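You operate a simulated robot arm through the tools that you are given. There is no shell and no other tool. Be economical: measure what you need, move in short steps, check, and stop when the job is done.

You run a simulated robot arm. Do the job below in one go: nothing can be reset, and whatever is moved stays where it is left.

## Task
Switch off the turntable, press the film tail on and return the clip.
Fine: mains off and tail pressed by the green lever before the grey latch opens; clip in the cup on the grey post; latch left open; brake stays on.

The check looks at the end state, three seconds after you hand in, the way a careful person would. Anything else that was tipped, shoved, dropped, spilled or broken makes it a failure.

## Robot
A 7-joint arm with a two-finger parallel gripper on a trunk, on a base that drives. Base frame: it is fixed to the floor where the robot stands at the start and does not move with it; the origin is under the middle of the robot, x ahead of it, y to its left, z up. Units: mm, degrees, N and s.
With the tool pointing down near the work surface it reaches from about 220 to 540 mm from the robot's upright axis, wherever it stands. Its first joint turns from -143.0 to 143.0 degrees. Places, roughly: black cup on the grey post [500, -200, 600]; green grip lever [800, -300, 800]; grey latch [300, -500, 500]; red brake lever [900, 0, 800]; red mains knob [600, 0, 1100]; turns knob [800, 100, 1100]; turntable [500, -800, 400]. Payload 3 kg.
The TCP is the grasp point between the finger pads, 30 mm short of the fingertips. In the tool frame z runs along the fingers and y along their closing line. The gripper opens to 94 mm. The fingers are 28 mm wide and 10 mm thick; the gripper's body (50 by 96 mm) begins 55 mm behind the TCP.
Orientation is told as [roll, pitch, yaw] about the base's x, y, z axes, in that order, counted from this pose: with the fingers straight down and closing along the base's y, the tool's x points along the base's -x, its y along +y and its z along -z.

## Interface
- The arm moves only by the tool play_rows. Its argument "plan" is one flat list of numbers, 7 for each row, row after row: the turn, a rotation vector about the base's x, y, z in degrees, then the shift along the base's x, y, z in mm, then the finger opening in mm, from 0 to 94. In form: [wx, wy, wz, tx, ty, tz, gripper, wx, wy, wz, tx, ty, tz, gripper, ...]. A call has 1 to 10 rows; each row shifts and turns the commanded pose from where the row before left it. Rows are played at 5 a second. More than 50 mm and 8.6 degrees between two rows, or a gripper value outside its range, and nothing of the call is played. A pose out of reach is approached as far as the arm can. The call stops where the force on the tool passes 80 N (or 10 N more than at its start, if that is more) or the arm is blocked; 0.2 s more then pass. Each finger travels about 45 mm/s and halts on what it meets, pressing with about 21 N; the grip force reading is that of the motor and also rises with nothing between the fingers. The clock runs only during rows and for 0.2 s after the last one: add rows that do not move to give the fingers time. It gives the time, the measured TCP pose, the force on the tool (base axes), the opening and the grip force at its end, in the units of the frame above (readings bear some noise), with the torque about the TCP (base axes, N m) and any sound that the robot's microphone picked up.
- Cameras (640 x 400 px; columns grow to the right, rows downward): "scene" is now at [19.9, 81.1, 1689.9]; the picture's right is [-0.75, -0.66, 0.00], its down [-0.52, 0.59, -0.61] and it looks along [0.40, -0.46, -0.79] (base axes); focal length 271 px, centre (320, 200). "wrist" rides on the gripper at [76, 14, -102] in the tool frame; the picture's right is [-0.18, 0.98, 0.00], its down [-0.75, -0.14, -0.64] and it looks along [-0.63, -0.12, 0.77] (tool axes); focal length 243 px, centre (320, 200). There is no depth. A picture from a camera that has moved, and an enlarged one, comes with that camera's place and axes in the base frame and with its lens. The place of the scene camera against the robot may be out by one fixed shift of up to 25 mm in any direction.
- snapshot(camera): a new picture of that camera. No time passes.
- move_column(by): slides the trunk up (or, below 0, down) by that many mm; the arm and the scene camera ride with it, the base frame stays. It gives what a move gives, with no picture.
- drive_base(legs): drives the robot by 1 to 6 legs, each [ahead, left, turn to the left] in mm, mm and degrees, along the robot's own axes; the way and the turn of a leg run together, so that a leg with both is an arc; at most 1500 mm and 180 degrees a leg. The arm and the cameras ride along, it lands a little off, and it stops where it bumps. It gives what a move gives.
- pan_tilt(pan, tilt): turns the head with the scene camera to pan (to the left, within 143 degrees either way) and tilt (down, from -29 to 69), counted from straight ahead of the robot. It gives what a move gives.
- zoom(camera, box): a new picture of the part [left, top, right, bottom] of that camera's present view, enlarged. No time passes.
- finish_job(): hands the job in; it is judged then, once.

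Go step by step. Nothing tells you exact positions but the pictures and the camera data: compare them with the known pose of the tool, close in by small moves and look again before you grip or let go. The budget is 120 turns and 78 pictures, counting those below and the enlarged ones. Unless the task says otherwise, let go and move clear before handing in, and close with one line.

The tools are called after "Emit:" by a JSON object that holds its "op" and its "data". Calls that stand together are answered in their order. play_rows: Moves the arm, as the interface text tells. Its arguments: {"type":"object","properties":{"plan":{"type":"array"}},"required":["plan"]} The other tools are called the same way: move_column (by) slides the trunk up or down; drive_base (legs) drives the base; pan_tilt (pan, tilt) turns the head that bears the scene camera; snapshot (camera) takes a picture; zoom (camera, box) takes an enlarged picture of a part of a camera's view; finish_job () hands the job in.

At the start:

```text
time_s: 0.0
position: [546.9, -74.7, 1288.7]
orientation: [0.0, 0.1, 0.1]
contact_force: [-0.1, 0.0, -0.3]
ft_torque: [-0.02, -0.02, 0.0]
width: 94.0
grip_force: 0.1
trunk travel left (down, up): [-125.0, 265.0]
robot x, y, heading: [3.5, -1.4, -0.0]
head pan, tilt: [-48.8, 52.1]
```

scene: 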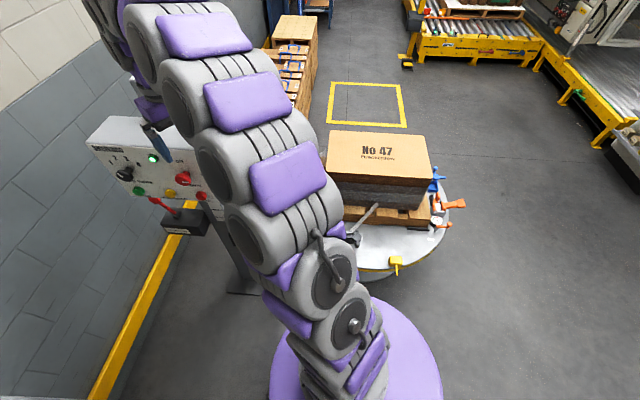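
wrist: 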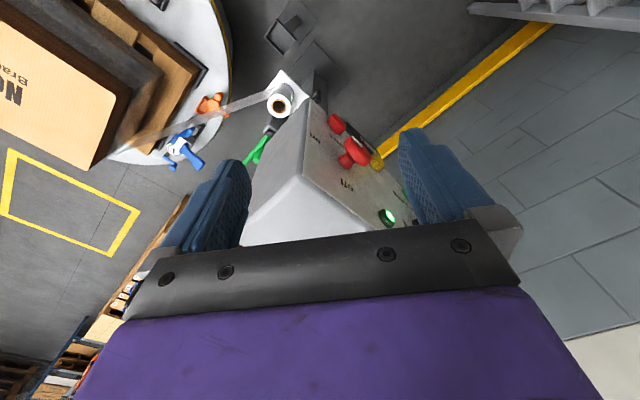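

I see the control panel on the left, the turntable with a box on it, and the arm in front. I'll look closer at the panel and the turntable before moving.

Emit:
{"op": "zoom", "data": {"camera": "scene", "box": [80, 100, 260, 260]}}

Emit:
{"op": "zoom", "data": {"camera": "wrist", "box": [140, 0, 440, 260]}}

Emit:
{"op": "zoom", "data": {"camera": "scene", "box": [300, 120, 480, 290]}}

```text
2.50 times, centred on (170, 180) of scene
camera zoom: at [19.9, 81.1, 1689.9], right [-0.75, -0.66, 0.0], down [-0.52, 0.59, -0.61], along [0.4, -0.46, -0.79], focal length 678 px, centre (695, 250)
```

zoom: 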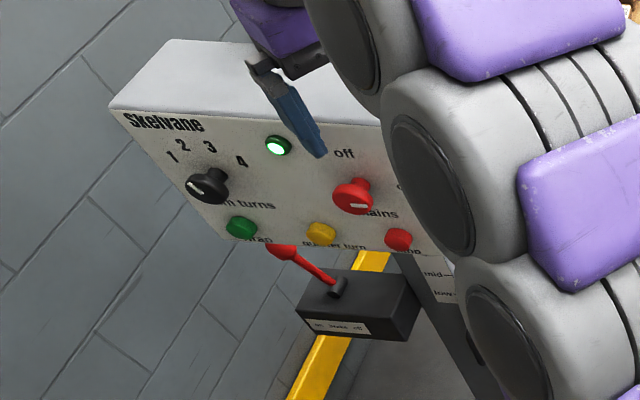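

```text
1.54 times, centred on (290, 130) of wrist
camera zoom: at [471.3, -60.7, 1392.1], right [0.18, 0.98, 0.0], down [0.75, -0.14, 0.64], along [0.63, -0.12, -0.77], focal length 373 px, centre (366, 308)
```

zoom: 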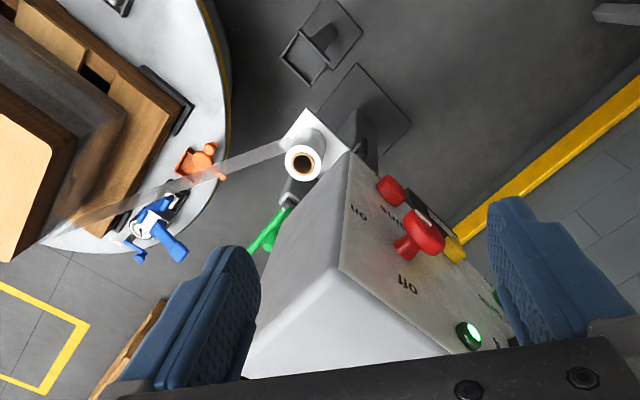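

```text
2.35 times, centred on (390, 205) of scene
camera zoom: at [19.9, 81.1, 1689.9], right [-0.75, -0.66, 0.0], down [-0.52, 0.59, -0.61], along [0.4, -0.46, -0.79], focal length 638 px, centre (155, 188)
```

zoom: 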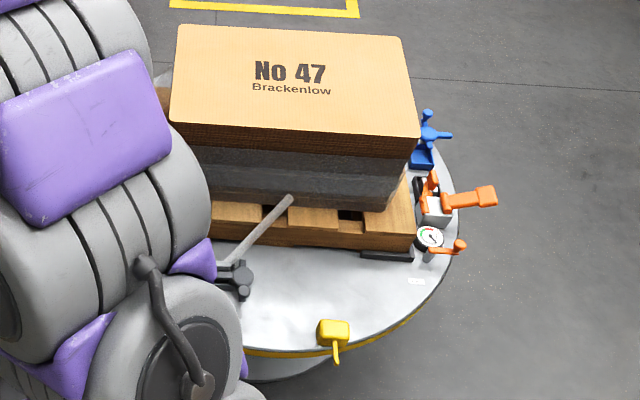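

The panel face points back-left, towards roughly (-0.65, 0.76). I'll zoom in on the knobs and look at the rest of the scene with the head turned.

Emit:
{"op": "zoom", "data": {"camera": "scene", "box": [150, 140, 240, 230]}}

Emit:
{"op": "pan_tilt", "data": {"pan": -80, "tilt": 55}}

Emit:
{"op": "snapshot", "data": {"camera": "scene"}}

```text
4.44 times, centred on (195, 185) of scene
camera zoom: at [19.9, 81.1, 1689.9], right [-0.75, -0.66, 0.0], down [-0.52, 0.59, -0.61], along [0.4, -0.46, -0.79], focal length 1205 px, centre (876, 267)
```

zoom: 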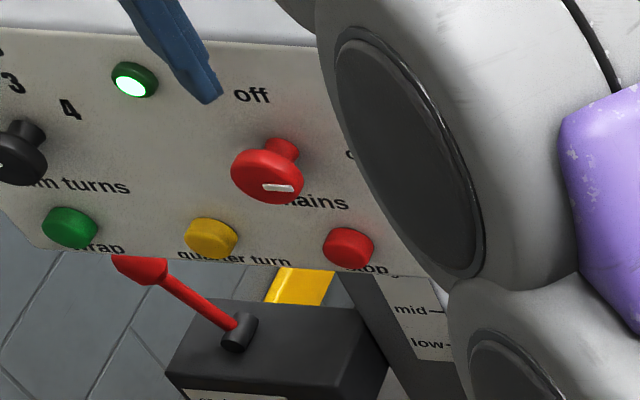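

```text
time_s: 1.0
position: [545.6, -74.1, 1289.9]
orientation: [0.1, -0.1, -0.1]
contact_force: [0.5, -0.5, -0.5]
ft_torque: [-0.02, -0.01, 0.01]
width: 93.8
grip_force: 0.0
trunk travel left (down, up): [-125.0, 265.0]
robot x, y, heading: [1.7, -2.8, 0.2]
head pan, tilt: [-80.0, 55.0]
```

```text
71 pictures are left
camera scene: at [-17.0, 66.5, 1686.3], right [-0.98, -0.17, 0.0], down [-0.14, 0.81, -0.57], along [0.1, -0.56, -0.82], focal length 271 px, centre (320, 200)
```

scene: 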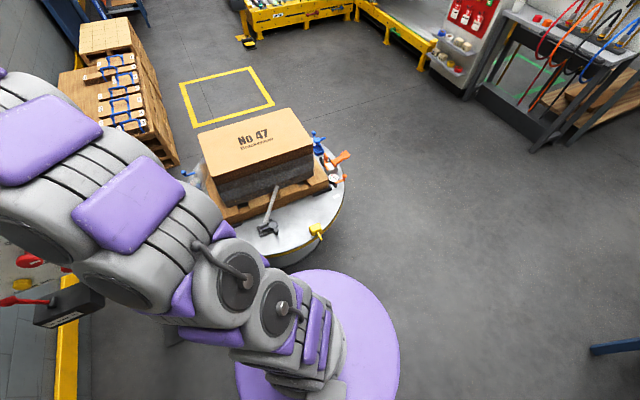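

The mains knob is a round red cap with a white mark. I'll pull the arm back and look left before driving to stand in front of the panel.

Emit:
{"op": "play_rows", "data": {"plan": [0, 0, 0, -35, 0, 20, 94, 0, 0, 0, -35, 0, 20, 94, 0, 0, 0, -35, 0, 10, 60, 0, 0, 0, -35, 0, 0, 40]}}

Emit:
{"op": "pan_tilt", "data": {"pan": 40, "tilt": 45}}

Emit:
{"op": "snapshot", "data": {"camera": "scene"}}

```text
time_s: 2.0
position: [402.1, -76.2, 1339.9]
orientation: [0.0, 0.1, 0.0]
contact_force: [0.3, 0.5, -0.3]
ft_torque: [-0.01, 0.0, 0.01]
width: 42.6
grip_force: 0.0
trunk travel left (down, up): [-125.0, 265.0]
robot x, y, heading: [-4.3, 4.7, 0.0]
head pan, tilt: [-80.0, 55.0]
```

```text
time_s: 4.0
position: [403.8, -77.1, 1340.6]
orientation: [0.1, 0.0, 0.0]
contact_force: [-0.1, 0.4, 0.4]
ft_torque: [0.0, 0.0, 0.0]
width: 40.0
grip_force: 0.0
trunk travel left (down, up): [-125.0, 265.0]
robot x, y, heading: [-0.1, -0.2, -0.2]
head pan, tilt: [40.0, 45.0]
```

```text
70 pictures are left
camera scene: at [31.4, 189.9, 1699.6], right [0.64, -0.77, 0.0], down [-0.54, -0.45, -0.71], along [0.54, 0.45, -0.71], focal length 271 px, centre (320, 200)
```

scene: 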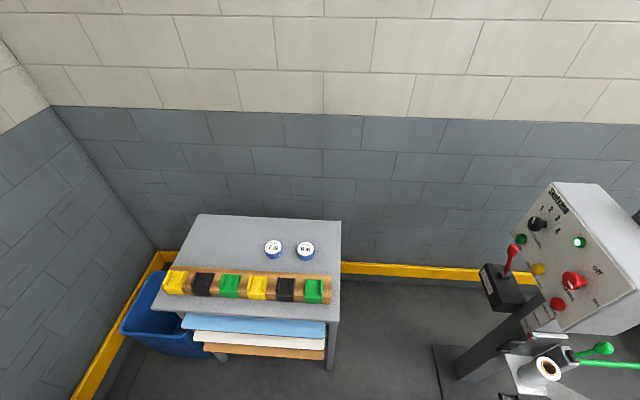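

There is a bench at left, so the room in front of the panel is tight. The panel face is well visible now; I'll zoom in.

Emit:
{"op": "zoom", "data": {"camera": "scene", "box": [470, 160, 640, 320]}}

Emit:
{"op": "pan_tilt", "data": {"pan": -10, "tilt": 55}}

Emit:
{"op": "snapshot", "data": {"camera": "scene"}}

```text
2.50 times, centred on (555, 240) of scene
camera zoom: at [31.4, 189.9, 1699.6], right [0.64, -0.77, 0.0], down [-0.54, -0.45, -0.71], along [0.54, 0.45, -0.71], focal length 678 px, centre (-268, 100)
```

zoom: 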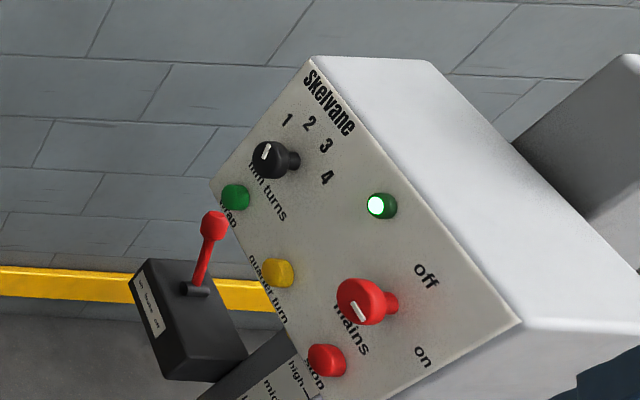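

```text
time_s: 5.1
position: [404.2, -76.8, 1340.0]
orientation: [0.0, -0.1, 0.1]
contact_force: [-0.6, -0.6, 0.0]
ft_torque: [-0.01, 0.03, 0.0]
width: 40.3
grip_force: 0.1
trunk travel left (down, up): [-125.0, 265.0]
robot x, y, heading: [-3.2, 1.6, 0.1]
head pan, tilt: [-10.0, 55.0]
```

```text
68 pictures are left
camera scene: at [40.1, 125.1, 1686.2], right [-0.17, -0.98, 0.0], down [-0.81, 0.14, -0.57], along [0.56, -0.1, -0.82], focal length 271 px, centre (320, 200)
```

scene: 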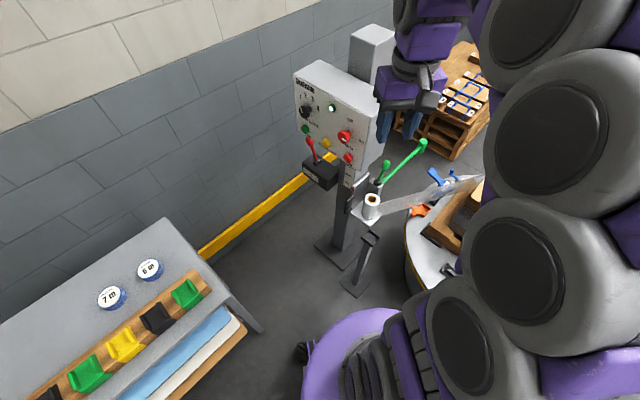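

Mains sits at about (615, -48, 1140) and its mark points right to "on", while "off" is above, so it needs 90° counter-clockwise. The panel is vertical with its normal about (-0.58, 0.82), so I'll turn the tool to face it from here.

Emit:
{"op": "play_rows", "data": {"plan": [0, 0, -7.86, 4, 30, 0, 60, 0, 0, -7.86, 4, 30, 0, 60, 0, 0, -7.86, 4, 30, 0, 60, 0, 0, -7.86, 4, 30, 0, 60, 0, 0, -7.86, 4, 30, 0, 60, 0, 0, -7.86, 4, 30, 0, 60, 0, 0, -7.84, 2, 27, 0, 60]}}

Emit:
{"op": "play_rows", "data": {"plan": [-6.67, -4.73, 0, 8, -4, -10, 60, -6.67, -4.73, 0, 8, -4, -10, 60, -6.67, -4.73, 0, 8, -4, -10, 60, -6.67, -4.73, 0, 8, -4, -10, 60, -6.67, -4.73, 0, 8, -4, -10, 60, -6.67, -4.73, 0, 8, -4, -10, 60, -6.67, -4.73, 0, 8, -4, -10, 60, -6.67, -4.73, 0, 8, -4, -10, 60, -6.67, -4.73, 0, 8, -4, -10, 60, -6.67, -4.73, 0, 8, -4, -10, 60]}}

```text
time_s: 6.7
position: [432.6, 135.8, 1338.4]
orientation: [-0.1, -0.2, -55.1]
contact_force: [0.4, -0.3, 0.5]
ft_torque: [0.03, -0.02, 0.04]
width: 60.2
grip_force: 0.0
trunk travel left (down, up): [-125.0, 265.0]
robot x, y, heading: [-0.2, -0.7, 0.0]
head pan, tilt: [-10.0, 55.0]
```

```text
time_s: 8.9
position: [512.1, 93.8, 1242.1]
orientation: [3.8, -82.1, -58.2]
contact_force: [0.6, -0.3, -1.0]
ft_torque: [0.04, 0.02, 0.01]
width: 60.0
grip_force: 0.1
trunk travel left (down, up): [-125.0, 265.0]
robot x, y, heading: [2.9, 5.2, -0.3]
head pan, tilt: [-10.0, 55.0]
```

The tool is nearly level. I'll finish the tilt, lower to the knob height and look.

Emit:
{"op": "play_rows", "data": {"plan": [-3.33, -2.36, 0, 0, 0, -34, 60, -3.33, -2.36, 0, 0, 0, -34, 60, 0, 0, 0, 0, 0, -34, 60, 0, 0, 0, 0, 0, 0, 60]}}

Emit:
{"op": "snapshot", "data": {"camera": "wrist"}}

Emit:
{"op": "snapshot", "data": {"camera": "scene"}}

```text
time_s: 9.9
position: [512.6, 90.5, 1137.3]
orientation: [100.5, -89.7, -155.3]
contact_force: [0.0, -0.5, 0.5]
ft_torque: [-0.03, 0.0, 0.01]
width: 59.9
grip_force: 0.1
trunk travel left (down, up): [-125.0, 265.0]
robot x, y, heading: [-0.2, 3.1, -0.2]
head pan, tilt: [-10.0, 55.0]
```

```text
67 pictures are left
camera wrist: at [464.5, 183.8, 1061.3], right [0.8, 0.57, 0.19], down [-0.49, 0.44, 0.75], along [0.34, -0.7, 0.63], focal length 243 px, centre (320, 200)
```

wrist: 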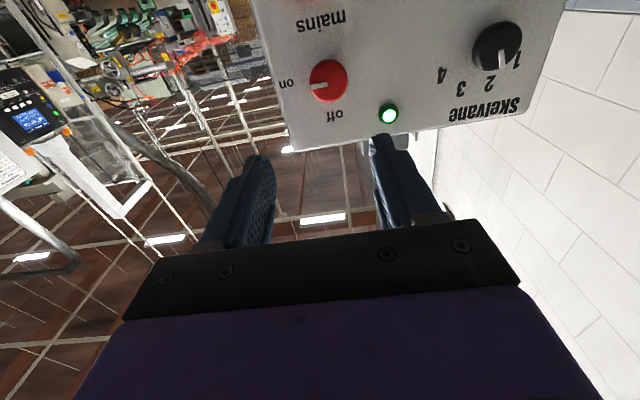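

```text
66 pictures are left
camera scene: at [40.5, 129.5, 1685.9], right [-0.17, -0.98, 0.0], down [-0.81, 0.14, -0.57], along [0.56, -0.1, -0.82], focal length 271 px, centre (320, 200)
```

scene: 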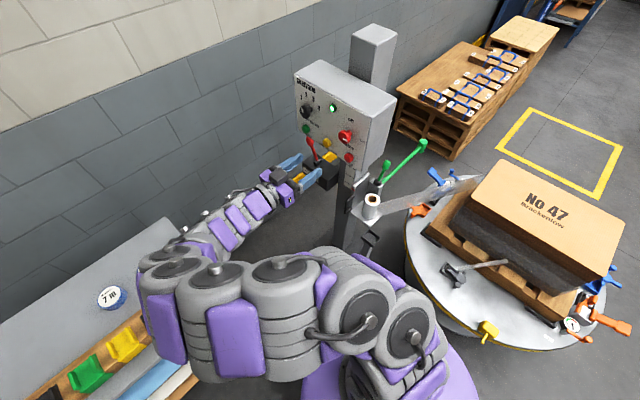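

The wrist view shows the knob clearly: mains cap at about (620, -46, 1127), roughly 40 mm across, panel heading nearer -59.5°. I'll align, roll 45° ahead of the turn, and stop short of the cap.

Emit:
{"op": "play_rows", "data": {"plan": [0, 0, -4.5, 12, -13, -2, 75, 3.82, -6.47, 0, 12, -13, -2, 75, 3.82, -6.47, 0, 12, -13, -2, 75, 3.82, -6.47, 0, 12, -13, -2, 75, 3.82, -6.47, 0, 12, -13, -2, 75, 3.82, -6.47, 0, 12, -11, 0, 75, 3.82, -6.47, 0, 0, 0, 0, 75, 0, 0, 0, 0, 0, 0, 75]}}

Emit:
{"op": "snapshot", "data": {"camera": "wrist"}}

```text
time_s: 11.7
position: [612.6, 44.7, 1173.8]
orientation: [89.4, -45.4, -149.5]
contact_force: [0.0, -0.4, 0.2]
ft_torque: [0.0, -0.01, 0.01]
width: 75.0
grip_force: 0.1
out of reach, approached as far as the arm can: row 6, 7
trunk travel left (down, up): [-125.0, 265.0]
robot x, y, heading: [0.8, 0.4, 0.2]
head pan, tilt: [-10.0, 55.0]
```

```text
65 pictures are left
camera wrist: at [616.2, 164.5, 1130.7], right [0.5, 0.28, 0.82], down [-0.87, 0.24, 0.44], along [-0.07, -0.93, 0.36], focal length 243 px, centre (320, 200)
```

wrist: 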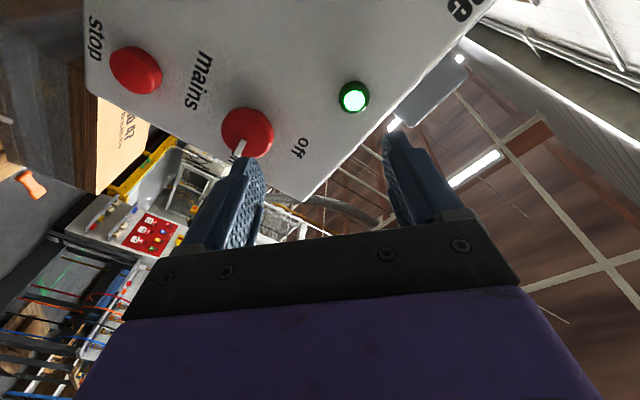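

The arm ran out of reach with that roll. I'll roll back the other way and check whether that side is free.

Emit:
{"op": "play_rows", "data": {"plan": [-3.82, 6.47, 0, -12, 10, 0, 75, -3.82, 6.47, 0, 0, 0, 0, 75, -3.82, 6.47, 0, 0, 0, 0, 75, -3.82, 6.47, 0, 0, 0, 0, 75, -3.82, 6.47, 0, 0, 0, 0, 75, -3.82, 6.47, 0, 0, 0, 0, 75, 0, 0, 0, 0, 0, 0, 75]}}

```text
time_s: 13.3
position: [599.6, 53.4, 1174.6]
orientation: [96.1, -89.7, -155.3]
contact_force: [0.6, -0.4, -0.9]
ft_torque: [0.01, 0.0, 0.0]
width: 74.9
grip_force: 0.0
trunk travel left (down, up): [-125.0, 265.0]
robot x, y, heading: [-2.6, -2.9, 0.1]
head pan, tilt: [-10.0, 55.0]
```

Emit:
{"op": "play_rows", "data": {"plan": [-4.2, 7.1, 0, -3, -5, -8, 75, -4.2, 7.1, 0, -3, -5, -8, 75, -4.2, 7.1, 0, -3, -5, -8, 75, -4.2, 7.1, 0, -3, -5, -8, 75, -4.2, 7.1, 0, -3, -5, -8, 75, -4.2, 7.1, 0, 0, -5, -7, 75, -4.2, 7.1, 0, 0, -5, 0, 75, -4.2, 7.1, 0, 0, -5, 0, 75, -4.2, 7.1, 0, 0, 0, 0, 75, -4.2, 7.1, 0, 0, 0, 0, 75]}}

Emit:
{"op": "snapshot", "data": {"camera": "wrist"}}

```text
time_s: 15.5
position: [585.5, 12.6, 1126.5]
orientation: [-89.7, -7.6, 30.6]
contact_force: [-0.4, -0.3, -0.2]
ft_torque: [-0.01, 0.01, 0.01]
width: 75.1
grip_force: 0.1
trunk travel left (down, up): [-125.0, 265.0]
robot x, y, heading: [-0.6, 1.5, -0.1]
head pan, tilt: [-10.0, 55.0]
```

```text
64 pictures are left
camera wrist: at [469.9, 63.6, 1103.3], right [0.27, 0.16, -0.95], down [0.3, 0.92, 0.24], along [0.92, -0.35, 0.2], focal length 243 px, centre (320, 200)
```

wrist: 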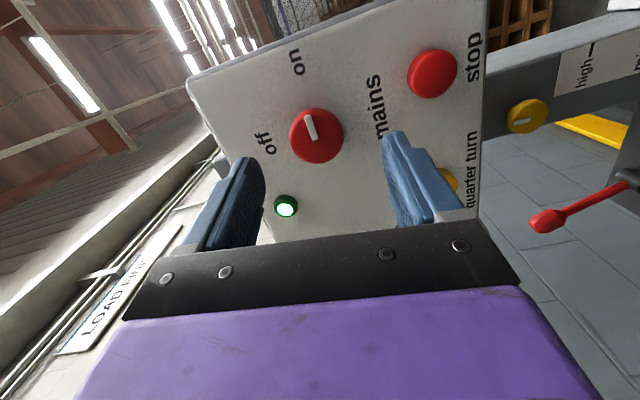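

Rolling this way is free and it is the turning direction I need. I'll roll back to level, then move onto the cap (617, -43, 1128).

Emit:
{"op": "play_rows", "data": {"plan": [4.2, -7.1, 0, 0, 0, 1, 70, 4.2, -7.1, 0, 0, 0, 1, 70, 4.2, -7.1, 0, 0, 0, 0, 70, 4.2, -7.1, 0, 0, 0, 0, 70, 4.2, -7.1, 0, 0, 0, 0, 70, 4.2, -7.1, 0, 0, 0, 0, 70, 4.2, -7.1, 0, 0, 0, 0, 70, 4.2, -7.1, 0, 0, 0, 0, 70, 4.2, -7.1, 0, 0, 0, 0, 70, 4.2, -7.1, 0, 0, 0, 0, 70]}}

Emit:
{"op": "play_rows", "data": {"plan": [0, 0, 0, 7, -12, 0, 70, 0, 0, 0, 7, -12, 0, 70, 0, 0, 0, 7, -12, 0, 70, 0, 0, 0, 6, -10, 0, 70, 0, 0, 0, 0, 0, 0, 70]}}

Emit:
{"op": "snapshot", "data": {"camera": "wrist"}}

```text
time_s: 17.7
position: [585.8, 13.5, 1129.6]
orientation: [93.8, -89.5, -153.1]
contact_force: [0.5, 0.2, 0.0]
ft_torque: [0.04, 0.01, 0.01]
width: 69.8
grip_force: 0.1
trunk travel left (down, up): [-125.0, 265.0]
robot x, y, heading: [1.6, -2.1, -0.0]
head pan, tilt: [-10.0, 55.0]
```

```text
time_s: 18.9
position: [611.1, -32.0, 1129.8]
orientation: [92.6, -89.7, -151.9]
contact_force: [0.1, 0.9, -0.6]
ft_torque: [-0.02, -0.03, -0.02]
width: 70.0
grip_force: 0.0
trunk travel left (down, up): [-125.0, 265.0]
robot x, y, heading: [2.4, 1.8, -0.2]
head pan, tilt: [-10.0, 55.0]
```

```text
63 pictures are left
camera wrist: at [572.0, 63.3, 1053.3], right [0.84, 0.5, 0.19], down [-0.45, 0.48, 0.75], along [0.29, -0.72, 0.63], focal length 243 px, centre (320, 200)
```

wrist: 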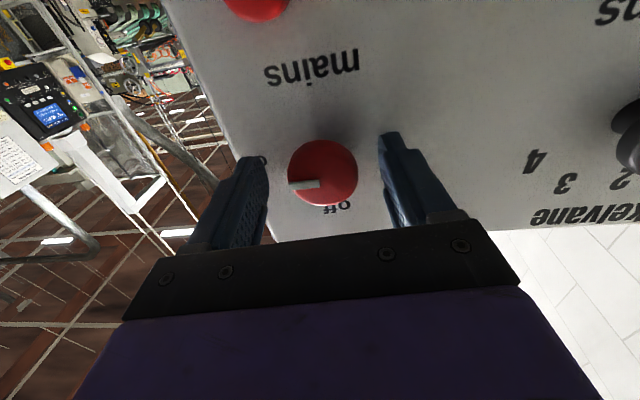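

The cap sits centred between the fingers. I'll close and turn counter-clockwise.

Emit:
{"op": "play_rows", "data": {"plan": [0, 0, 0, 0, 0, 0, 20, 0, 0, 0, 0, 0, 0, 20, 0, 0, 0, 0, 0, 0, 20, 0, 0, 0, 0, 0, 0, 20, 0, 0, 0, 0, 0, 0, 20]}}

Emit:
{"op": "play_rows", "data": {"plan": [-4.17, 7.07, 0, 0, 0, 0, 20, -4.17, 7.07, 0, 0, 0, 0, 20, -4.17, 7.07, 0, 0, 0, 0, 20, -4.17, 7.07, 0, 0, 0, 0, 20, -4.17, 7.07, 0, 0, 0, 0, 20, -4.17, 7.07, 0, 0, 0, 0, 20, -4.17, 7.07, 0, 0, 0, 0, 20, -4.17, 7.07, 0, 0, 0, 0, 20, -4.17, 7.07, 0, 0, 0, 0, 20, -4.17, 7.07, 0, 0, 0, 0, 20]}}

Emit:
{"op": "snapshot", "data": {"camera": "wrist"}}

```text
time_s: 20.1
position: [613.2, -31.8, 1130.1]
orientation: [92.6, -89.8, -151.5]
contact_force: [12.7, 2.2, 3.6]
ft_torque: [-0.08, -0.03, 0.86]
width: 40.7
grip_force: 44.8
trunk travel left (down, up): [-125.0, 265.0]
robot x, y, heading: [3.7, 0.4, -0.1]
head pan, tilt: [-10.0, 55.0]
```

```text
time_s: 22.3
position: [611.5, -32.2, 1130.0]
orientation: [-89.8, -7.9, 30.6]
contact_force: [6.5, 6.8, 11.8]
ft_torque: [-0.39, -0.26, 0.27]
width: 39.7
grip_force: 44.9
trunk travel left (down, up): [-125.0, 265.0]
robot x, y, heading: [4.5, 1.5, -0.1]
head pan, tilt: [-10.0, 55.0]
```

```text
62 pictures are left
camera wrist: at [496.0, 19.0, 1105.4], right [0.27, 0.17, -0.95], down [0.3, 0.92, 0.25], along [0.91, -0.35, 0.2], focal length 243 px, centre (320, 200)
```

wrist: 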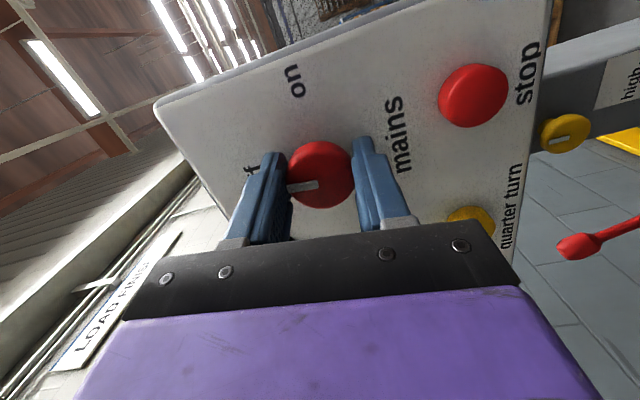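

It turned with the gripper, about 82°. A bit more, until it stops at "off".

Emit:
{"op": "play_rows", "data": {"plan": [-2.5, 4.3, 0, 0, 0, 0, 20, -2, 3.5, 0, 0, 0, 0, 20, 0, 0, 0, 0, 0, 0, 20]}}

Emit:
{"op": "play_rows", "data": {"plan": [0, 0, 0, 0, 0, 0, 75, 0, 0, 0, 0, 0, 0, 75, 0, 0, 0, 0, 0, 0, 75, 0, 0, 0, -13, 22, 0, 75, 0, 0, 0, -13, 22, 0, 75, 0, 0, 0, -13, 22, 0, 75]}}

Emit:
{"op": "snapshot", "data": {"camera": "wrist"}}

Emit:
{"op": "snapshot", "data": {"camera": "scene"}}

```text
time_s: 23.1
position: [610.9, -32.0, 1131.4]
orientation: [-89.7, 0.8, 30.6]
contact_force: [4.0, 6.6, 19.5]
ft_torque: [-0.15, -0.65, 0.08]
width: 39.8
grip_force: 45.0
trunk travel left (down, up): [-125.0, 265.0]
robot x, y, heading: [0.4, 2.6, -0.3]
head pan, tilt: [-10.0, 55.0]
```

```text
time_s: 24.5
position: [572.3, 31.1, 1130.0]
orientation: [-89.6, 0.8, 30.5]
contact_force: [0.1, -0.1, -0.3]
ft_torque: [-0.02, 0.0, -0.01]
width: 75.1
grip_force: 0.1
trunk travel left (down, up): [-125.0, 265.0]
robot x, y, heading: [0.4, 2.0, -0.1]
head pan, tilt: [-10.0, 55.0]
```

```text
61 pictures are left
camera wrist: at [454.5, 81.3, 1117.1], right [0.14, 0.09, -0.99], down [0.33, 0.94, 0.14], along [0.93, -0.34, 0.1], focal length 243 px, centre (320, 200)
```

wrist: 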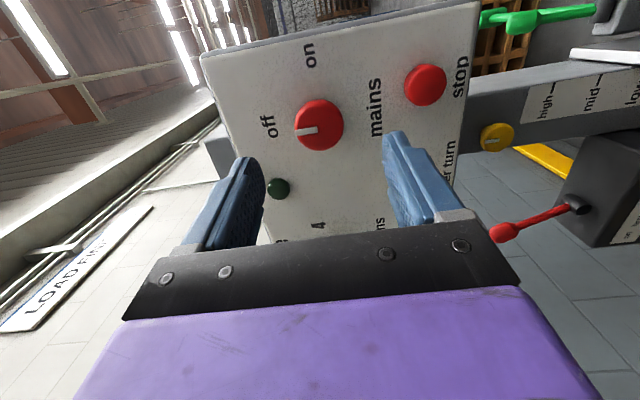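

```text
60 pictures are left
camera scene: at [40.8, 129.7, 1685.8], right [-0.17, -0.98, 0.0], down [-0.81, 0.14, -0.57], along [0.56, -0.1, -0.82], focal length 271 px, centre (320, 200)
```

scene: 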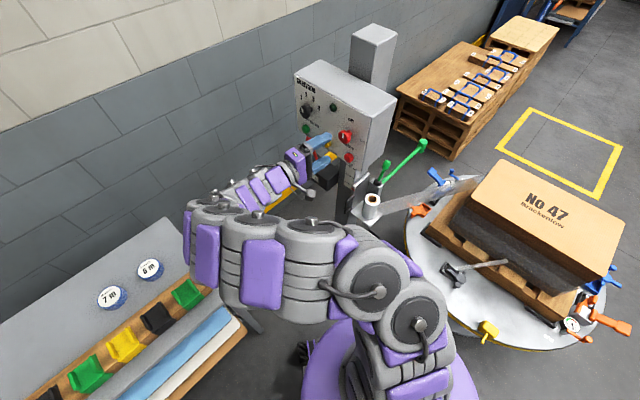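

Mains is off: the lamp went out and the mark points to "off". Now I'll study the green lever, latch, cup and clips.

Emit:
{"op": "zoom", "data": {"camera": "scene", "box": [330, 120, 500, 290]}}

Emit:
{"op": "zoom", "data": {"camera": "scene", "box": [400, 230, 640, 370]}}

```text
2.35 times, centred on (415, 205) of scene
camera zoom: at [40.8, 129.7, 1685.8], right [-0.17, -0.98, 0.0], down [-0.81, 0.14, -0.57], along [0.56, -0.1, -0.82], focal length 638 px, centre (96, 188)
```

zoom: 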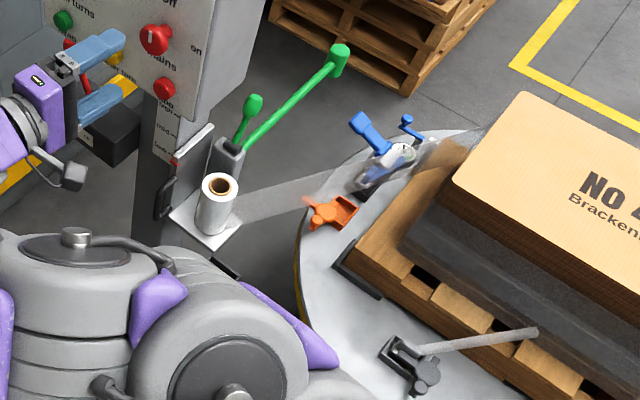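

```text
2.67 times, centred on (520, 300) of scene
camera zoom: at [40.8, 129.7, 1685.8], right [-0.17, -0.98, 0.0], down [-0.81, 0.14, -0.57], along [0.56, -0.1, -0.82], focal length 723 px, centre (-213, -67)
```

zoom: 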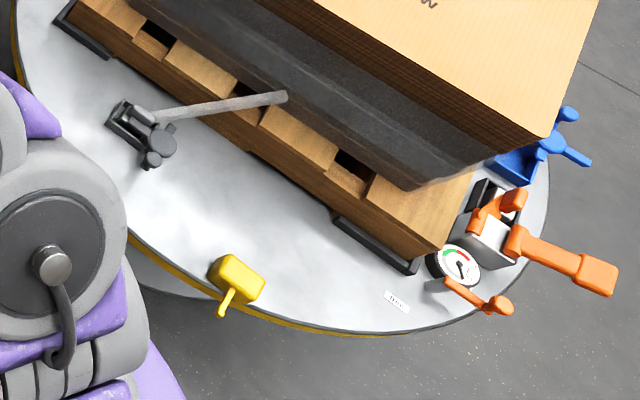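

Many clamps are on the turntable, so I need a close look from above. I'll back off from the panel and point the tool down towards the turntable.

Emit:
{"op": "play_rows", "data": {"plan": [4.35, -7.38, 0, -9, 7, 10, 60, 4.35, -7.38, 0, -9, 7, 10, 60, 4.35, -7.38, 0, -9, 7, 10, 60, 4.35, -7.38, 0, -9, 7, 10, 60, 4.35, -7.38, 0, -9, 7, 10, 60, 4.35, -7.38, 0, -9, 7, 10, 60, 4.35, -7.38, 0, -9, 7, 10, 60, 4.35, -7.38, 0, -9, 7, 10, 60, 4.35, -7.38, 0, -9, 7, 10, 60, 4.35, -7.38, 0, -9, 7, 10, 60]}}

Emit:
{"op": "play_rows", "data": {"plan": [7.24, 4.27, 0, -10, -15, 5, 60, 7.24, 4.27, 0, -10, -15, 5, 60, 7.24, 4.27, 0, -10, -15, 5, 60, 7.24, 4.27, 0, -10, -15, 5, 60, 7.24, 4.27, 0, -10, -15, 5, 60, 7.24, 4.27, 0, -10, -15, 5, 60, 7.24, 4.27, 0, -10, -15, 5, 60, 7.24, 4.27, 0, -10, -15, 5, 60, 7.24, 4.27, 0, -10, -15, 5, 60, 7.24, 4.27, 0, -10, -15, 5, 60]}}

Emit:
{"op": "play_rows", "data": {"plan": [4, 2.36, 0, -5, -45, 0, 60, 0, 0, 0, -5, -45, 0, 60, 0, 0, 0, -5, -45, 0, 60, 0, 0, 0, -5, -45, 0, 60, 0, 0, 0, -5, -45, 0, 60, 0, 0, 0, -5, -45, 0, 60]}}

Emit:
{"op": "snapshot", "data": {"camera": "wrist"}}

```text
time_s: 26.7
position: [483.5, 101.1, 1230.1]
orientation: [-90.1, -85.0, 31.1]
contact_force: [0.2, 0.3, 0.9]
ft_torque: [0.0, 0.03, -0.02]
width: 60.0
grip_force: 0.1
trunk travel left (down, up): [-125.0, 265.0]
robot x, y, heading: [0.0, -0.0, 0.1]
head pan, tilt: [-10.0, 55.0]
```

```text
time_s: 28.9
position: [382.7, -49.5, 1280.7]
orientation: [0.0, -5.7, -54.4]
contact_force: [0.8, -0.4, -0.1]
ft_torque: [0.02, 0.02, -0.02]
width: 60.0
grip_force: 0.1
trunk travel left (down, up): [-125.0, 265.0]
robot x, y, heading: [-0.6, -0.7, -0.2]
head pan, tilt: [-10.0, 55.0]
```

```text
time_s: 30.3
position: [351.6, -323.5, 1279.5]
orientation: [0.4, -1.1, -54.3]
contact_force: [-0.2, -0.3, 0.2]
ft_torque: [0.0, 0.0, 0.0]
width: 60.0
grip_force: 0.1
trunk travel left (down, up): [-125.0, 265.0]
robot x, y, heading: [1.7, 0.2, -0.0]
head pan, tilt: [-10.0, 55.0]
```

```text
57 pictures are left
camera wrist: at [316.6, -250.6, 1379.9], right [0.91, 0.42, 0.01], down [0.31, -0.69, 0.66], along [0.28, -0.59, -0.75], focal length 243 px, centre (320, 200)
```

wrist: 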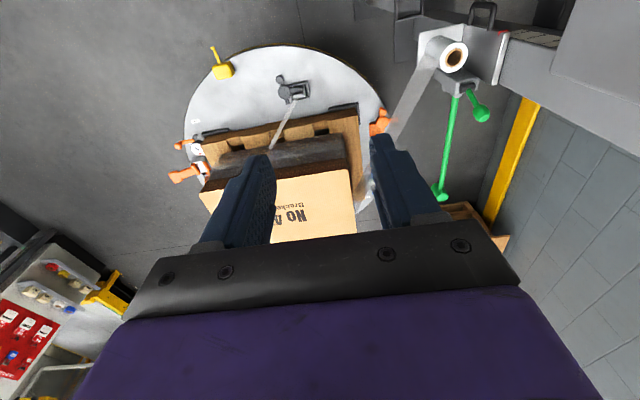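

Emit:
{"op": "zoom", "data": {"camera": "wrist", "box": [360, 0, 540, 220]}}

Emit:
{"op": "zoom", "data": {"camera": "wrist", "box": [170, 30, 390, 200]}}

```text
1.82 times, centred on (450, 110) of wrist
camera zoom: at [316.6, -250.6, 1379.9], right [0.91, 0.42, 0.01], down [0.31, -0.69, 0.66], along [0.28, -0.59, -0.75], focal length 441 px, centre (84, 364)
```

zoom: 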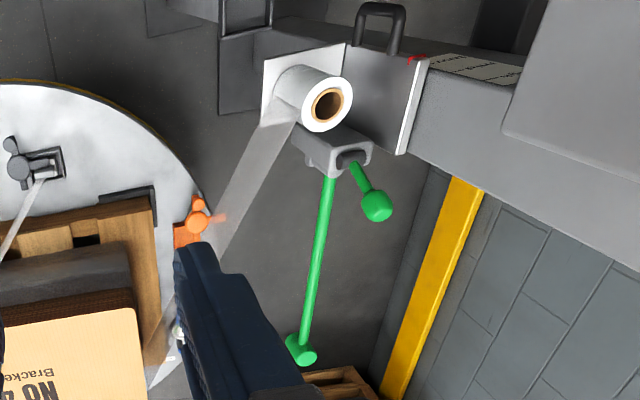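

```text
2.35 times, centred on (280, 115) of wrist
camera zoom: at [316.6, -250.6, 1379.9], right [0.91, 0.42, 0.01], down [0.31, -0.69, 0.66], along [0.28, -0.59, -0.75], focal length 571 px, centre (414, 400)
```

zoom: 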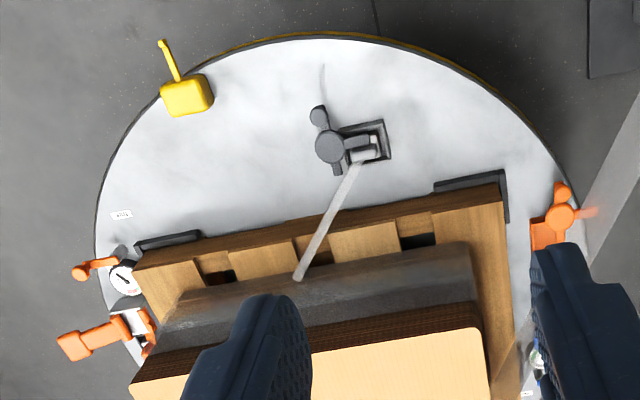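

The short green grip lever stands up at about (766, -287, 815), and a long green arm ends at about (970, -579, 684). I'll drive a bit closer and look from nearer.

Emit:
{"op": "drive_base", "data": {"legs": [[130, -90, 0]]}}

Emit:
{"op": "play_rows", "data": {"plan": [0, 0, 0, -15, -5, -45, 60, 0, 0, 0, -15, -5, -45, 60, 0, 0, 0, -15, -5, -45, 60, 0, 0, 0, -15, -5, -45, 60, 0, 0, 0, -15, -5, -45, 60, 0, 0, 0, -15, -5, -45, 60, 0, 0, 0, -15, -5, -45, 60, 0, 0, 0, -15, -5, -45, 60]}}

Emit:
{"op": "snapshot", "data": {"camera": "wrist"}}

```text
time_s: 31.7
position: [482.6, -398.8, 1281.4]
orientation: [0.0, -1.5, -54.4]
contact_force: [-0.9, 0.2, 1.1]
ft_torque: [0.02, 0.0, 0.0]
width: 60.1
grip_force: 0.1
trunk travel left (down, up): [-125.0, 265.0]
robot x, y, heading: [125.2, -88.4, 0.2]
head pan, tilt: [-10.0, 55.0]
```

```text
time_s: 33.5
position: [360.0, -457.6, 917.0]
orientation: [0.6, -0.7, -54.3]
contact_force: [-0.5, 0.2, -1.2]
ft_torque: [0.03, 0.01, 0.0]
width: 60.1
grip_force: 0.0
trunk travel left (down, up): [-125.0, 265.0]
robot x, y, heading: [131.7, -90.1, 0.1]
head pan, tilt: [-10.0, 55.0]
```

```text
54 pictures are left
camera wrist: at [325.7, -386.5, 1018.2], right [0.91, 0.42, 0.01], down [0.31, -0.69, 0.65], along [0.29, -0.59, -0.76], focal length 243 px, centre (320, 200)
```

wrist: 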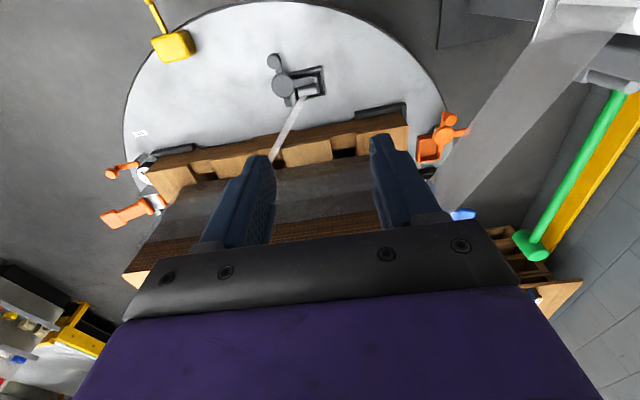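

Emit:
{"op": "zoom", "data": {"camera": "wrist", "box": [250, 40, 350, 110]}}

Emit:
{"op": "zoom", "data": {"camera": "wrist", "box": [400, 90, 640, 270]}}

Emit:
{"op": "pan_tilt", "data": {"pan": -55, "tilt": 55}}

Emit:
{"op": "snapshot", "data": {"camera": "scene"}}

```text
5.71 times, centred on (300, 75) of wrist
camera zoom: at [325.7, -386.5, 1018.2], right [0.91, 0.42, 0.01], down [0.31, -0.69, 0.65], along [0.29, -0.59, -0.76], focal length 1386 px, centre (434, 914)
```

zoom: 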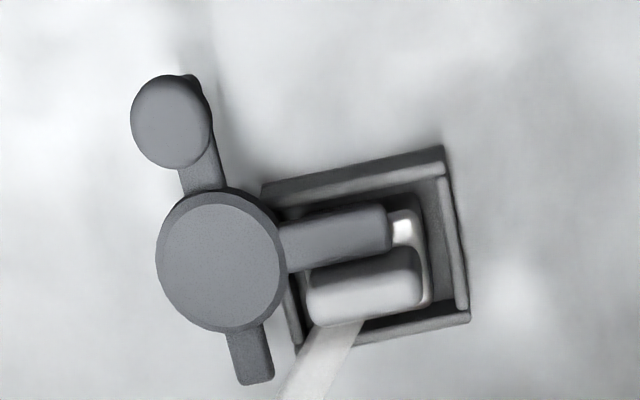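

```text
2.22 times, centred on (520, 180) of wrist
camera zoom: at [325.7, -386.5, 1018.2], right [0.91, 0.42, 0.01], down [0.31, -0.69, 0.65], along [0.29, -0.59, -0.76], focal length 539 px, centre (-124, 244)
```

zoom: 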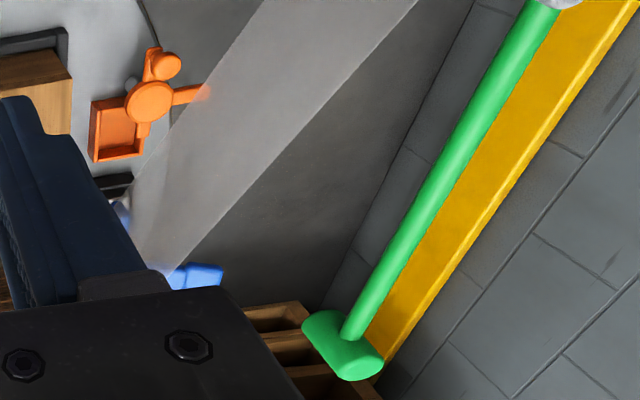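

```text
time_s: 34.7
position: [359.4, -446.3, 921.5]
orientation: [0.3, -1.2, -54.3]
contact_force: [0.1, -0.9, 0.1]
ft_torque: [0.0, -0.01, 0.01]
width: 59.8
grip_force: 0.0
trunk travel left (down, up): [-125.0, 265.0]
robot x, y, heading: [130.0, -83.4, -0.1]
head pan, tilt: [-55.0, 55.0]
```

```text
51 pictures are left
camera scene: at [139.2, -12.1, 1686.5], right [-0.82, -0.58, 0.0], down [-0.47, 0.67, -0.57], along [0.33, -0.47, -0.82], focal length 271 px, centre (320, 200)
```

scene: 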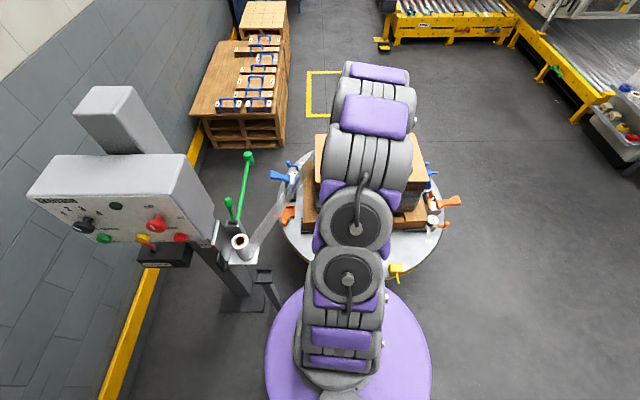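

The grey latch clamps a small light block (the clip, I take it) in its box, with a ball handle on a vertical pivot. Next I look closely at the green lever from nearer.

Emit:
{"op": "play_rows", "data": {"plan": [0, 0, 7.8, 24, 23, 20, 60, 0, 0, 7.8, 24, 23, 20, 60, 0, 0, 7.8, 24, 23, 20, 60, 0, 0, 7.8, 24, 23, 20, 60, 0, 0, 7.8, 24, 23, 20, 60, 0, 0, 7.8, 24, 23, 20, 60]}}

Emit:
{"op": "snapshot", "data": {"camera": "wrist"}}

```text
time_s: 36.1
position: [501.7, -313.2, 1038.2]
orientation: [0.4, -1.1, -7.4]
contact_force: [-0.5, 0.2, -0.4]
ft_torque: [-0.02, 0.0, -0.01]
width: 60.1
grip_force: 0.0
trunk travel left (down, up): [-125.0, 265.0]
robot x, y, heading: [128.4, -89.7, -0.1]
head pan, tilt: [-55.0, 55.0]
```

```text
50 pictures are left
camera wrist: at [426.8, -289.4, 1139.9], right [0.31, 0.95, 0.01], down [0.72, -0.24, 0.66], along [0.63, -0.19, -0.76], focal length 243 px, centre (320, 200)
```

wrist: 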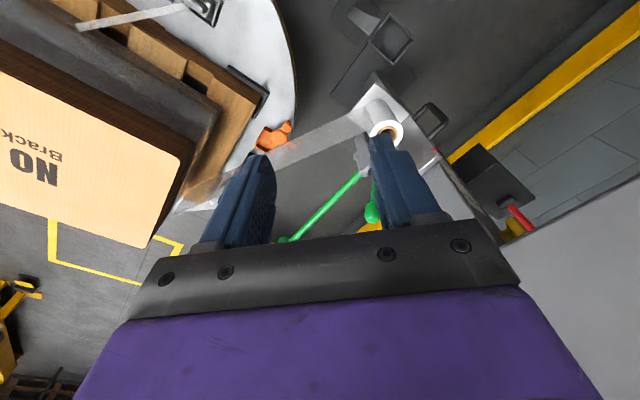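

Emit:
{"op": "zoom", "data": {"camera": "scene", "box": [205, 140, 325, 290]}}

Emit:
{"op": "zoom", "data": {"camera": "wrist", "box": [250, 0, 470, 240]}}

```text
2.67 times, centred on (265, 215) of scene
camera zoom: at [140.1, -9.4, 1686.3], right [-0.82, -0.57, 0.0], down [-0.47, 0.67, -0.57], along [0.33, -0.47, -0.82], focal length 723 px, centre (467, 160)
```

zoom: 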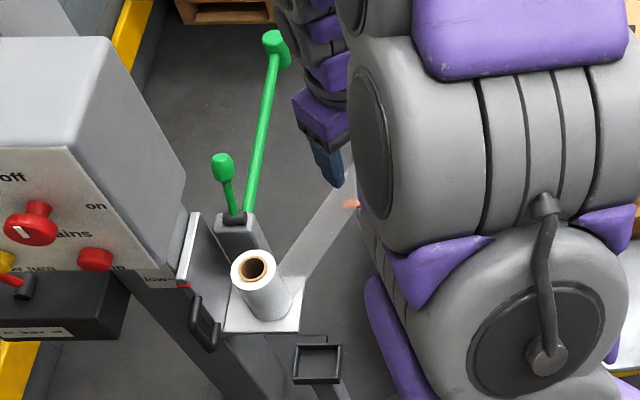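

```text
1.67 times, centred on (360, 120) of wrist
camera zoom: at [426.8, -289.4, 1139.9], right [0.31, 0.95, 0.01], down [0.72, -0.24, 0.66], along [0.63, -0.19, -0.76], focal length 404 px, centre (253, 333)
```

zoom: 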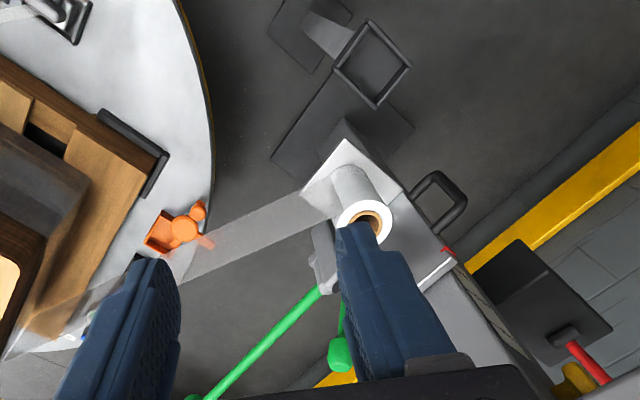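

Emit:
{"op": "zoom", "data": {"camera": "scene", "box": [270, 190, 310, 235]}}

Emit:
{"op": "zoom", "data": {"camera": "scene", "box": [275, 195, 310, 235]}}

```text
8.89 times, centred on (290, 212) of scene
camera zoom: at [140.1, -9.4, 1686.3], right [-0.82, -0.57, 0.0], down [-0.47, 0.67, -0.57], along [0.33, -0.47, -0.82], focal length 2410 px, centre (587, 89)
```

zoom: 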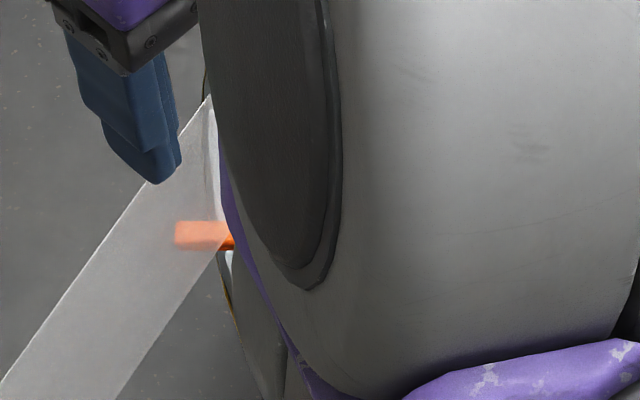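

```text
10.00 times, centred on (292, 215) of scene
camera zoom: at [140.1, -9.4, 1686.3], right [-0.82, -0.57, 0.0], down [-0.47, 0.67, -0.57], along [0.33, -0.47, -0.82], focal length 2711 px, centre (595, 50)
```

zoom: 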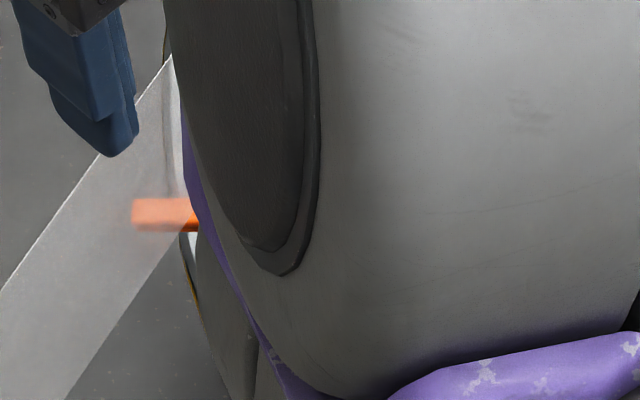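

Emit:
{"op": "zoom", "data": {"camera": "scene", "box": [208, 192, 256, 222]}}

```text
13.33 times, centred on (232, 207) of scene
camera zoom: at [140.1, -9.4, 1686.3], right [-0.82, -0.57, 0.0], down [-0.47, 0.67, -0.57], along [0.33, -0.47, -0.82], focal length 3615 px, centre (1493, 107)
```

zoom: 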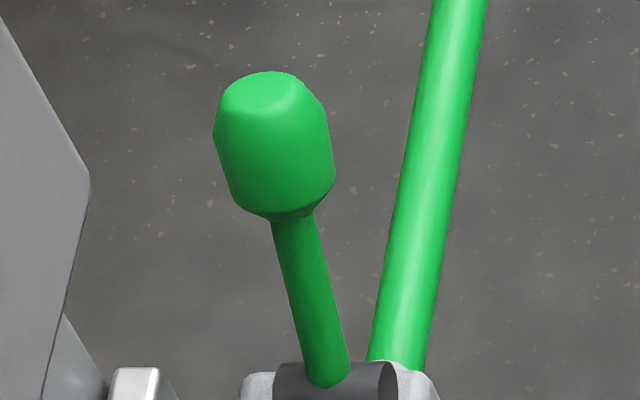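

The ball of the green lever is at about (782, -289, 786), leaning away from me on a horizontal pivot. I'll drive slightly closer, level the tool towards +x and stage in front of it.

Emit:
{"op": "drive_base", "data": {"legs": [[40, -60, 0]]}}

Emit:
{"op": "play_rows", "data": {"plan": [-1.08, -8.33, 0, 5, 0, -15, 60, -1.08, -8.33, 0, 5, 0, -15, 60, -1.08, -8.33, 0, 5, 0, -15, 60, -1.08, -8.33, 0, 5, 0, -15, 60, -1.08, -8.33, 0, 5, 0, -15, 60, -1.08, -8.33, 0, 5, 0, -15, 60, -1.08, -8.33, 0, 5, 0, -15, 60, -1.08, -8.33, 0, 5, 0, -15, 60, -1.08, -8.33, 0, 5, 0, -15, 60, -1.08, -8.33, 0, 5, 0, -15, 60]}}

```text
time_s: 37.1
position: [544.2, -336.9, 1044.3]
orientation: [-1.1, -1.3, -7.2]
contact_force: [0.7, 0.2, 0.4]
ft_torque: [0.08, 0.11, 0.02]
width: 59.8
grip_force: 0.0
trunk travel left (down, up): [-125.0, 265.0]
robot x, y, heading: [170.5, -136.6, 0.2]
head pan, tilt: [-55.0, 55.0]
```

```text
time_s: 39.3
position: [634.6, -392.9, 951.8]
orientation: [8.3, -81.2, -9.5]
contact_force: [0.7, 0.8, 0.7]
ft_torque: [-0.02, 0.03, 0.0]
width: 60.1
grip_force: 0.0
out of reach, approached as far as the arm can: row 3, 4, 5, 6, 7
trunk travel left (down, up): [-125.0, 265.0]
robot x, y, heading: [168.3, -135.4, -0.1]
head pan, tilt: [-55.0, 55.0]
```

Emit:
{"op": "play_rows", "data": {"plan": [-0.5, -4, 0, 5, 20, -38, 60, -0.5, -4, 0, 5, 20, -38, 60, 0, 0, 0, 10, 30, -37, 60, 0, 0, 0, 10, 30, -37, 60, 0, 0, 0, 0, 0, 0, 60]}}

Emit:
{"op": "snapshot", "data": {"camera": "wrist"}}

Emit:
{"op": "snapshot", "data": {"camera": "scene"}}

```text
time_s: 40.5
position: [666.3, -299.6, 803.8]
orientation: [37.7, -89.0, -38.9]
contact_force: [-0.6, -0.5, -0.3]
ft_torque: [-0.03, 0.0, -0.01]
width: 60.0
grip_force: 0.1
trunk travel left (down, up): [-125.0, 265.0]
robot x, y, heading: [170.3, -138.1, 0.0]
head pan, tilt: [-55.0, 55.0]
```

```text
44 pictures are left
camera wrist: at [563.5, -281.1, 729.1], right [0.02, 0.98, 0.19], down [-0.63, -0.14, 0.76], along [0.77, -0.14, 0.62], focal length 243 px, centre (320, 200)
```

wrist: 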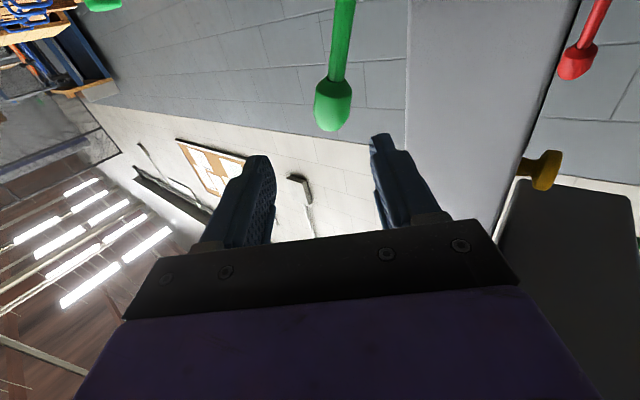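

```text
43 pictures are left
camera scene: at [181.2, -58.8, 1686.2], right [-0.82, -0.57, 0.0], down [-0.47, 0.67, -0.57], along [0.33, -0.47, -0.82], focal length 271 px, centre (320, 200)
```

scene: 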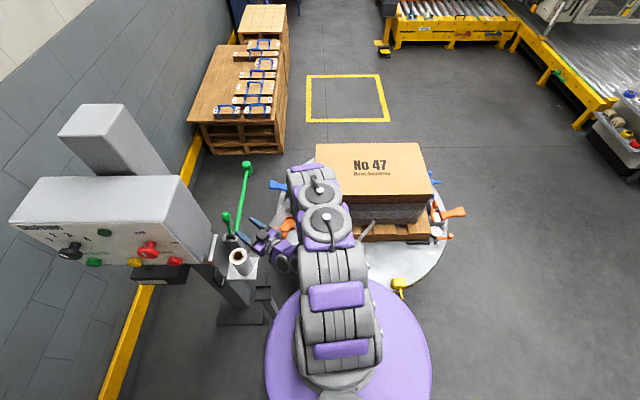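

The ball is at about (775, -288, 797), centred ahead of the open fingers. I'll slide the fingers around it.

Emit:
{"op": "play_rows", "data": {"plan": [0, 0, 0, 25, 4, -2, 60, 0, 0, 0, 25, 4, -2, 60, 0, 0, 0, 25, 3, -2, 60, 0, 0, 0, 22, 0, 0, 60, 0, 0, 0, 0, 0, 0, 60]}}

Emit:
{"op": "snapshot", "data": {"camera": "wrist"}}

```text
time_s: 41.7
position: [763.1, -284.1, 794.3]
orientation: [33.2, -89.2, -34.4]
contact_force: [-0.3, 0.2, 0.6]
ft_torque: [-0.03, 0.01, 0.01]
width: 60.0
grip_force: 0.1
trunk travel left (down, up): [-125.0, 265.0]
robot x, y, heading: [174.3, -138.0, -0.1]
head pan, tilt: [-55.0, 55.0]
```

```text
42 pictures are left
camera wrist: at [660.1, -266.3, 720.8], right [0.02, 0.98, 0.19], down [-0.64, -0.13, 0.76], along [0.77, -0.14, 0.62], focal length 243 px, centre (320, 200)
```

wrist: 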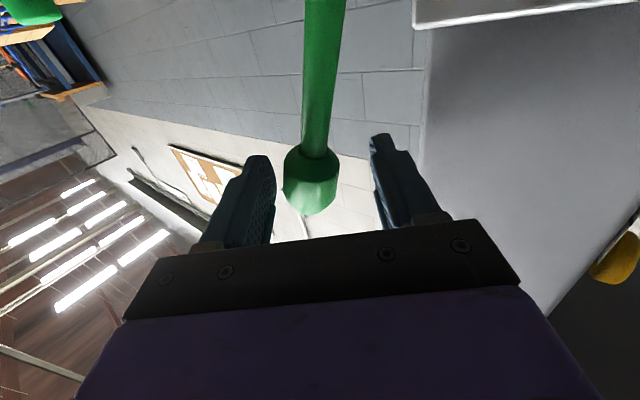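

The ball is between the fingers. I'll close to a loose cage and pull it back towards me along the slot direction.

Emit:
{"op": "play_rows", "data": {"plan": [0, 0, 0, 2, -4, 0, 40, 0, 0, 0, 2, 0, 0, 40, 0, 0, 0, 0, 0, 0, 40, 0, 0, 0, -5, 7.5, 0, 40, 0, 0, 0, -5, 7.5, 0, 40, 0, 0, 0, -5, 7.5, 0, 40, 0, 0, 0, 0, 0, 0, 40]}}

Emit:
{"op": "snapshot", "data": {"camera": "wrist"}}

Emit:
{"op": "snapshot", "data": {"camera": "scene"}}

```text
time_s: 43.3
position: [751.6, -266.8, 793.4]
orientation: [34.2, -89.0, -35.5]
contact_force: [-0.6, -2.7, -1.5]
ft_torque: [0.11, -0.01, -0.04]
width: 42.2
grip_force: 1.7
trunk travel left (down, up): [-125.0, 265.0]
robot x, y, heading: [168.4, -137.4, -0.1]
head pan, tilt: [-55.0, 55.0]
```

```text
41 pictures are left
camera wrist: at [648.0, -249.0, 718.7], right [0.02, 0.98, 0.19], down [-0.63, -0.14, 0.76], along [0.77, -0.14, 0.62], focal length 243 px, centre (320, 200)
```

wrist: 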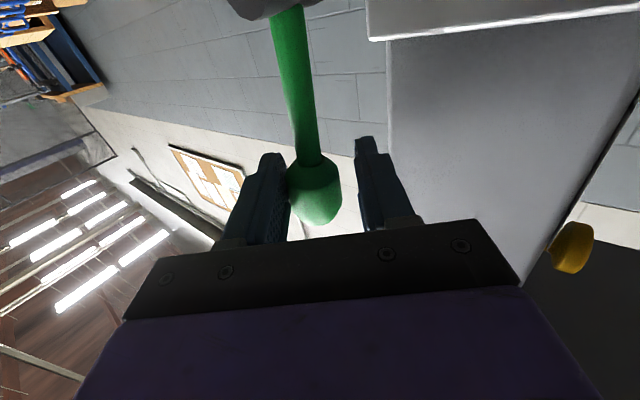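

```text
40 pictures are left
camera scene: at [182.5, -63.7, 1686.3], right [-0.82, -0.57, 0.0], down [-0.47, 0.67, -0.57], along [0.33, -0.47, -0.82], focal length 271 px, centre (320, 200)
```

scene: 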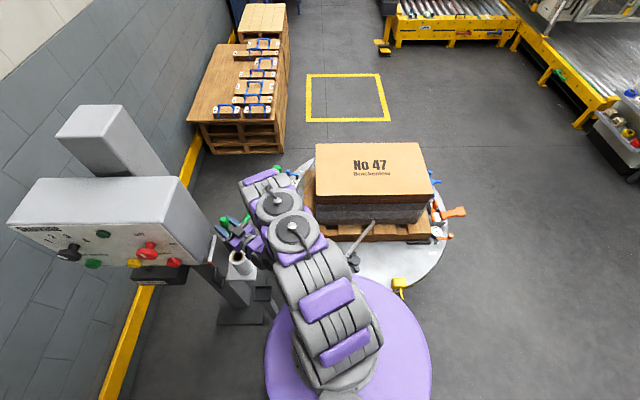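

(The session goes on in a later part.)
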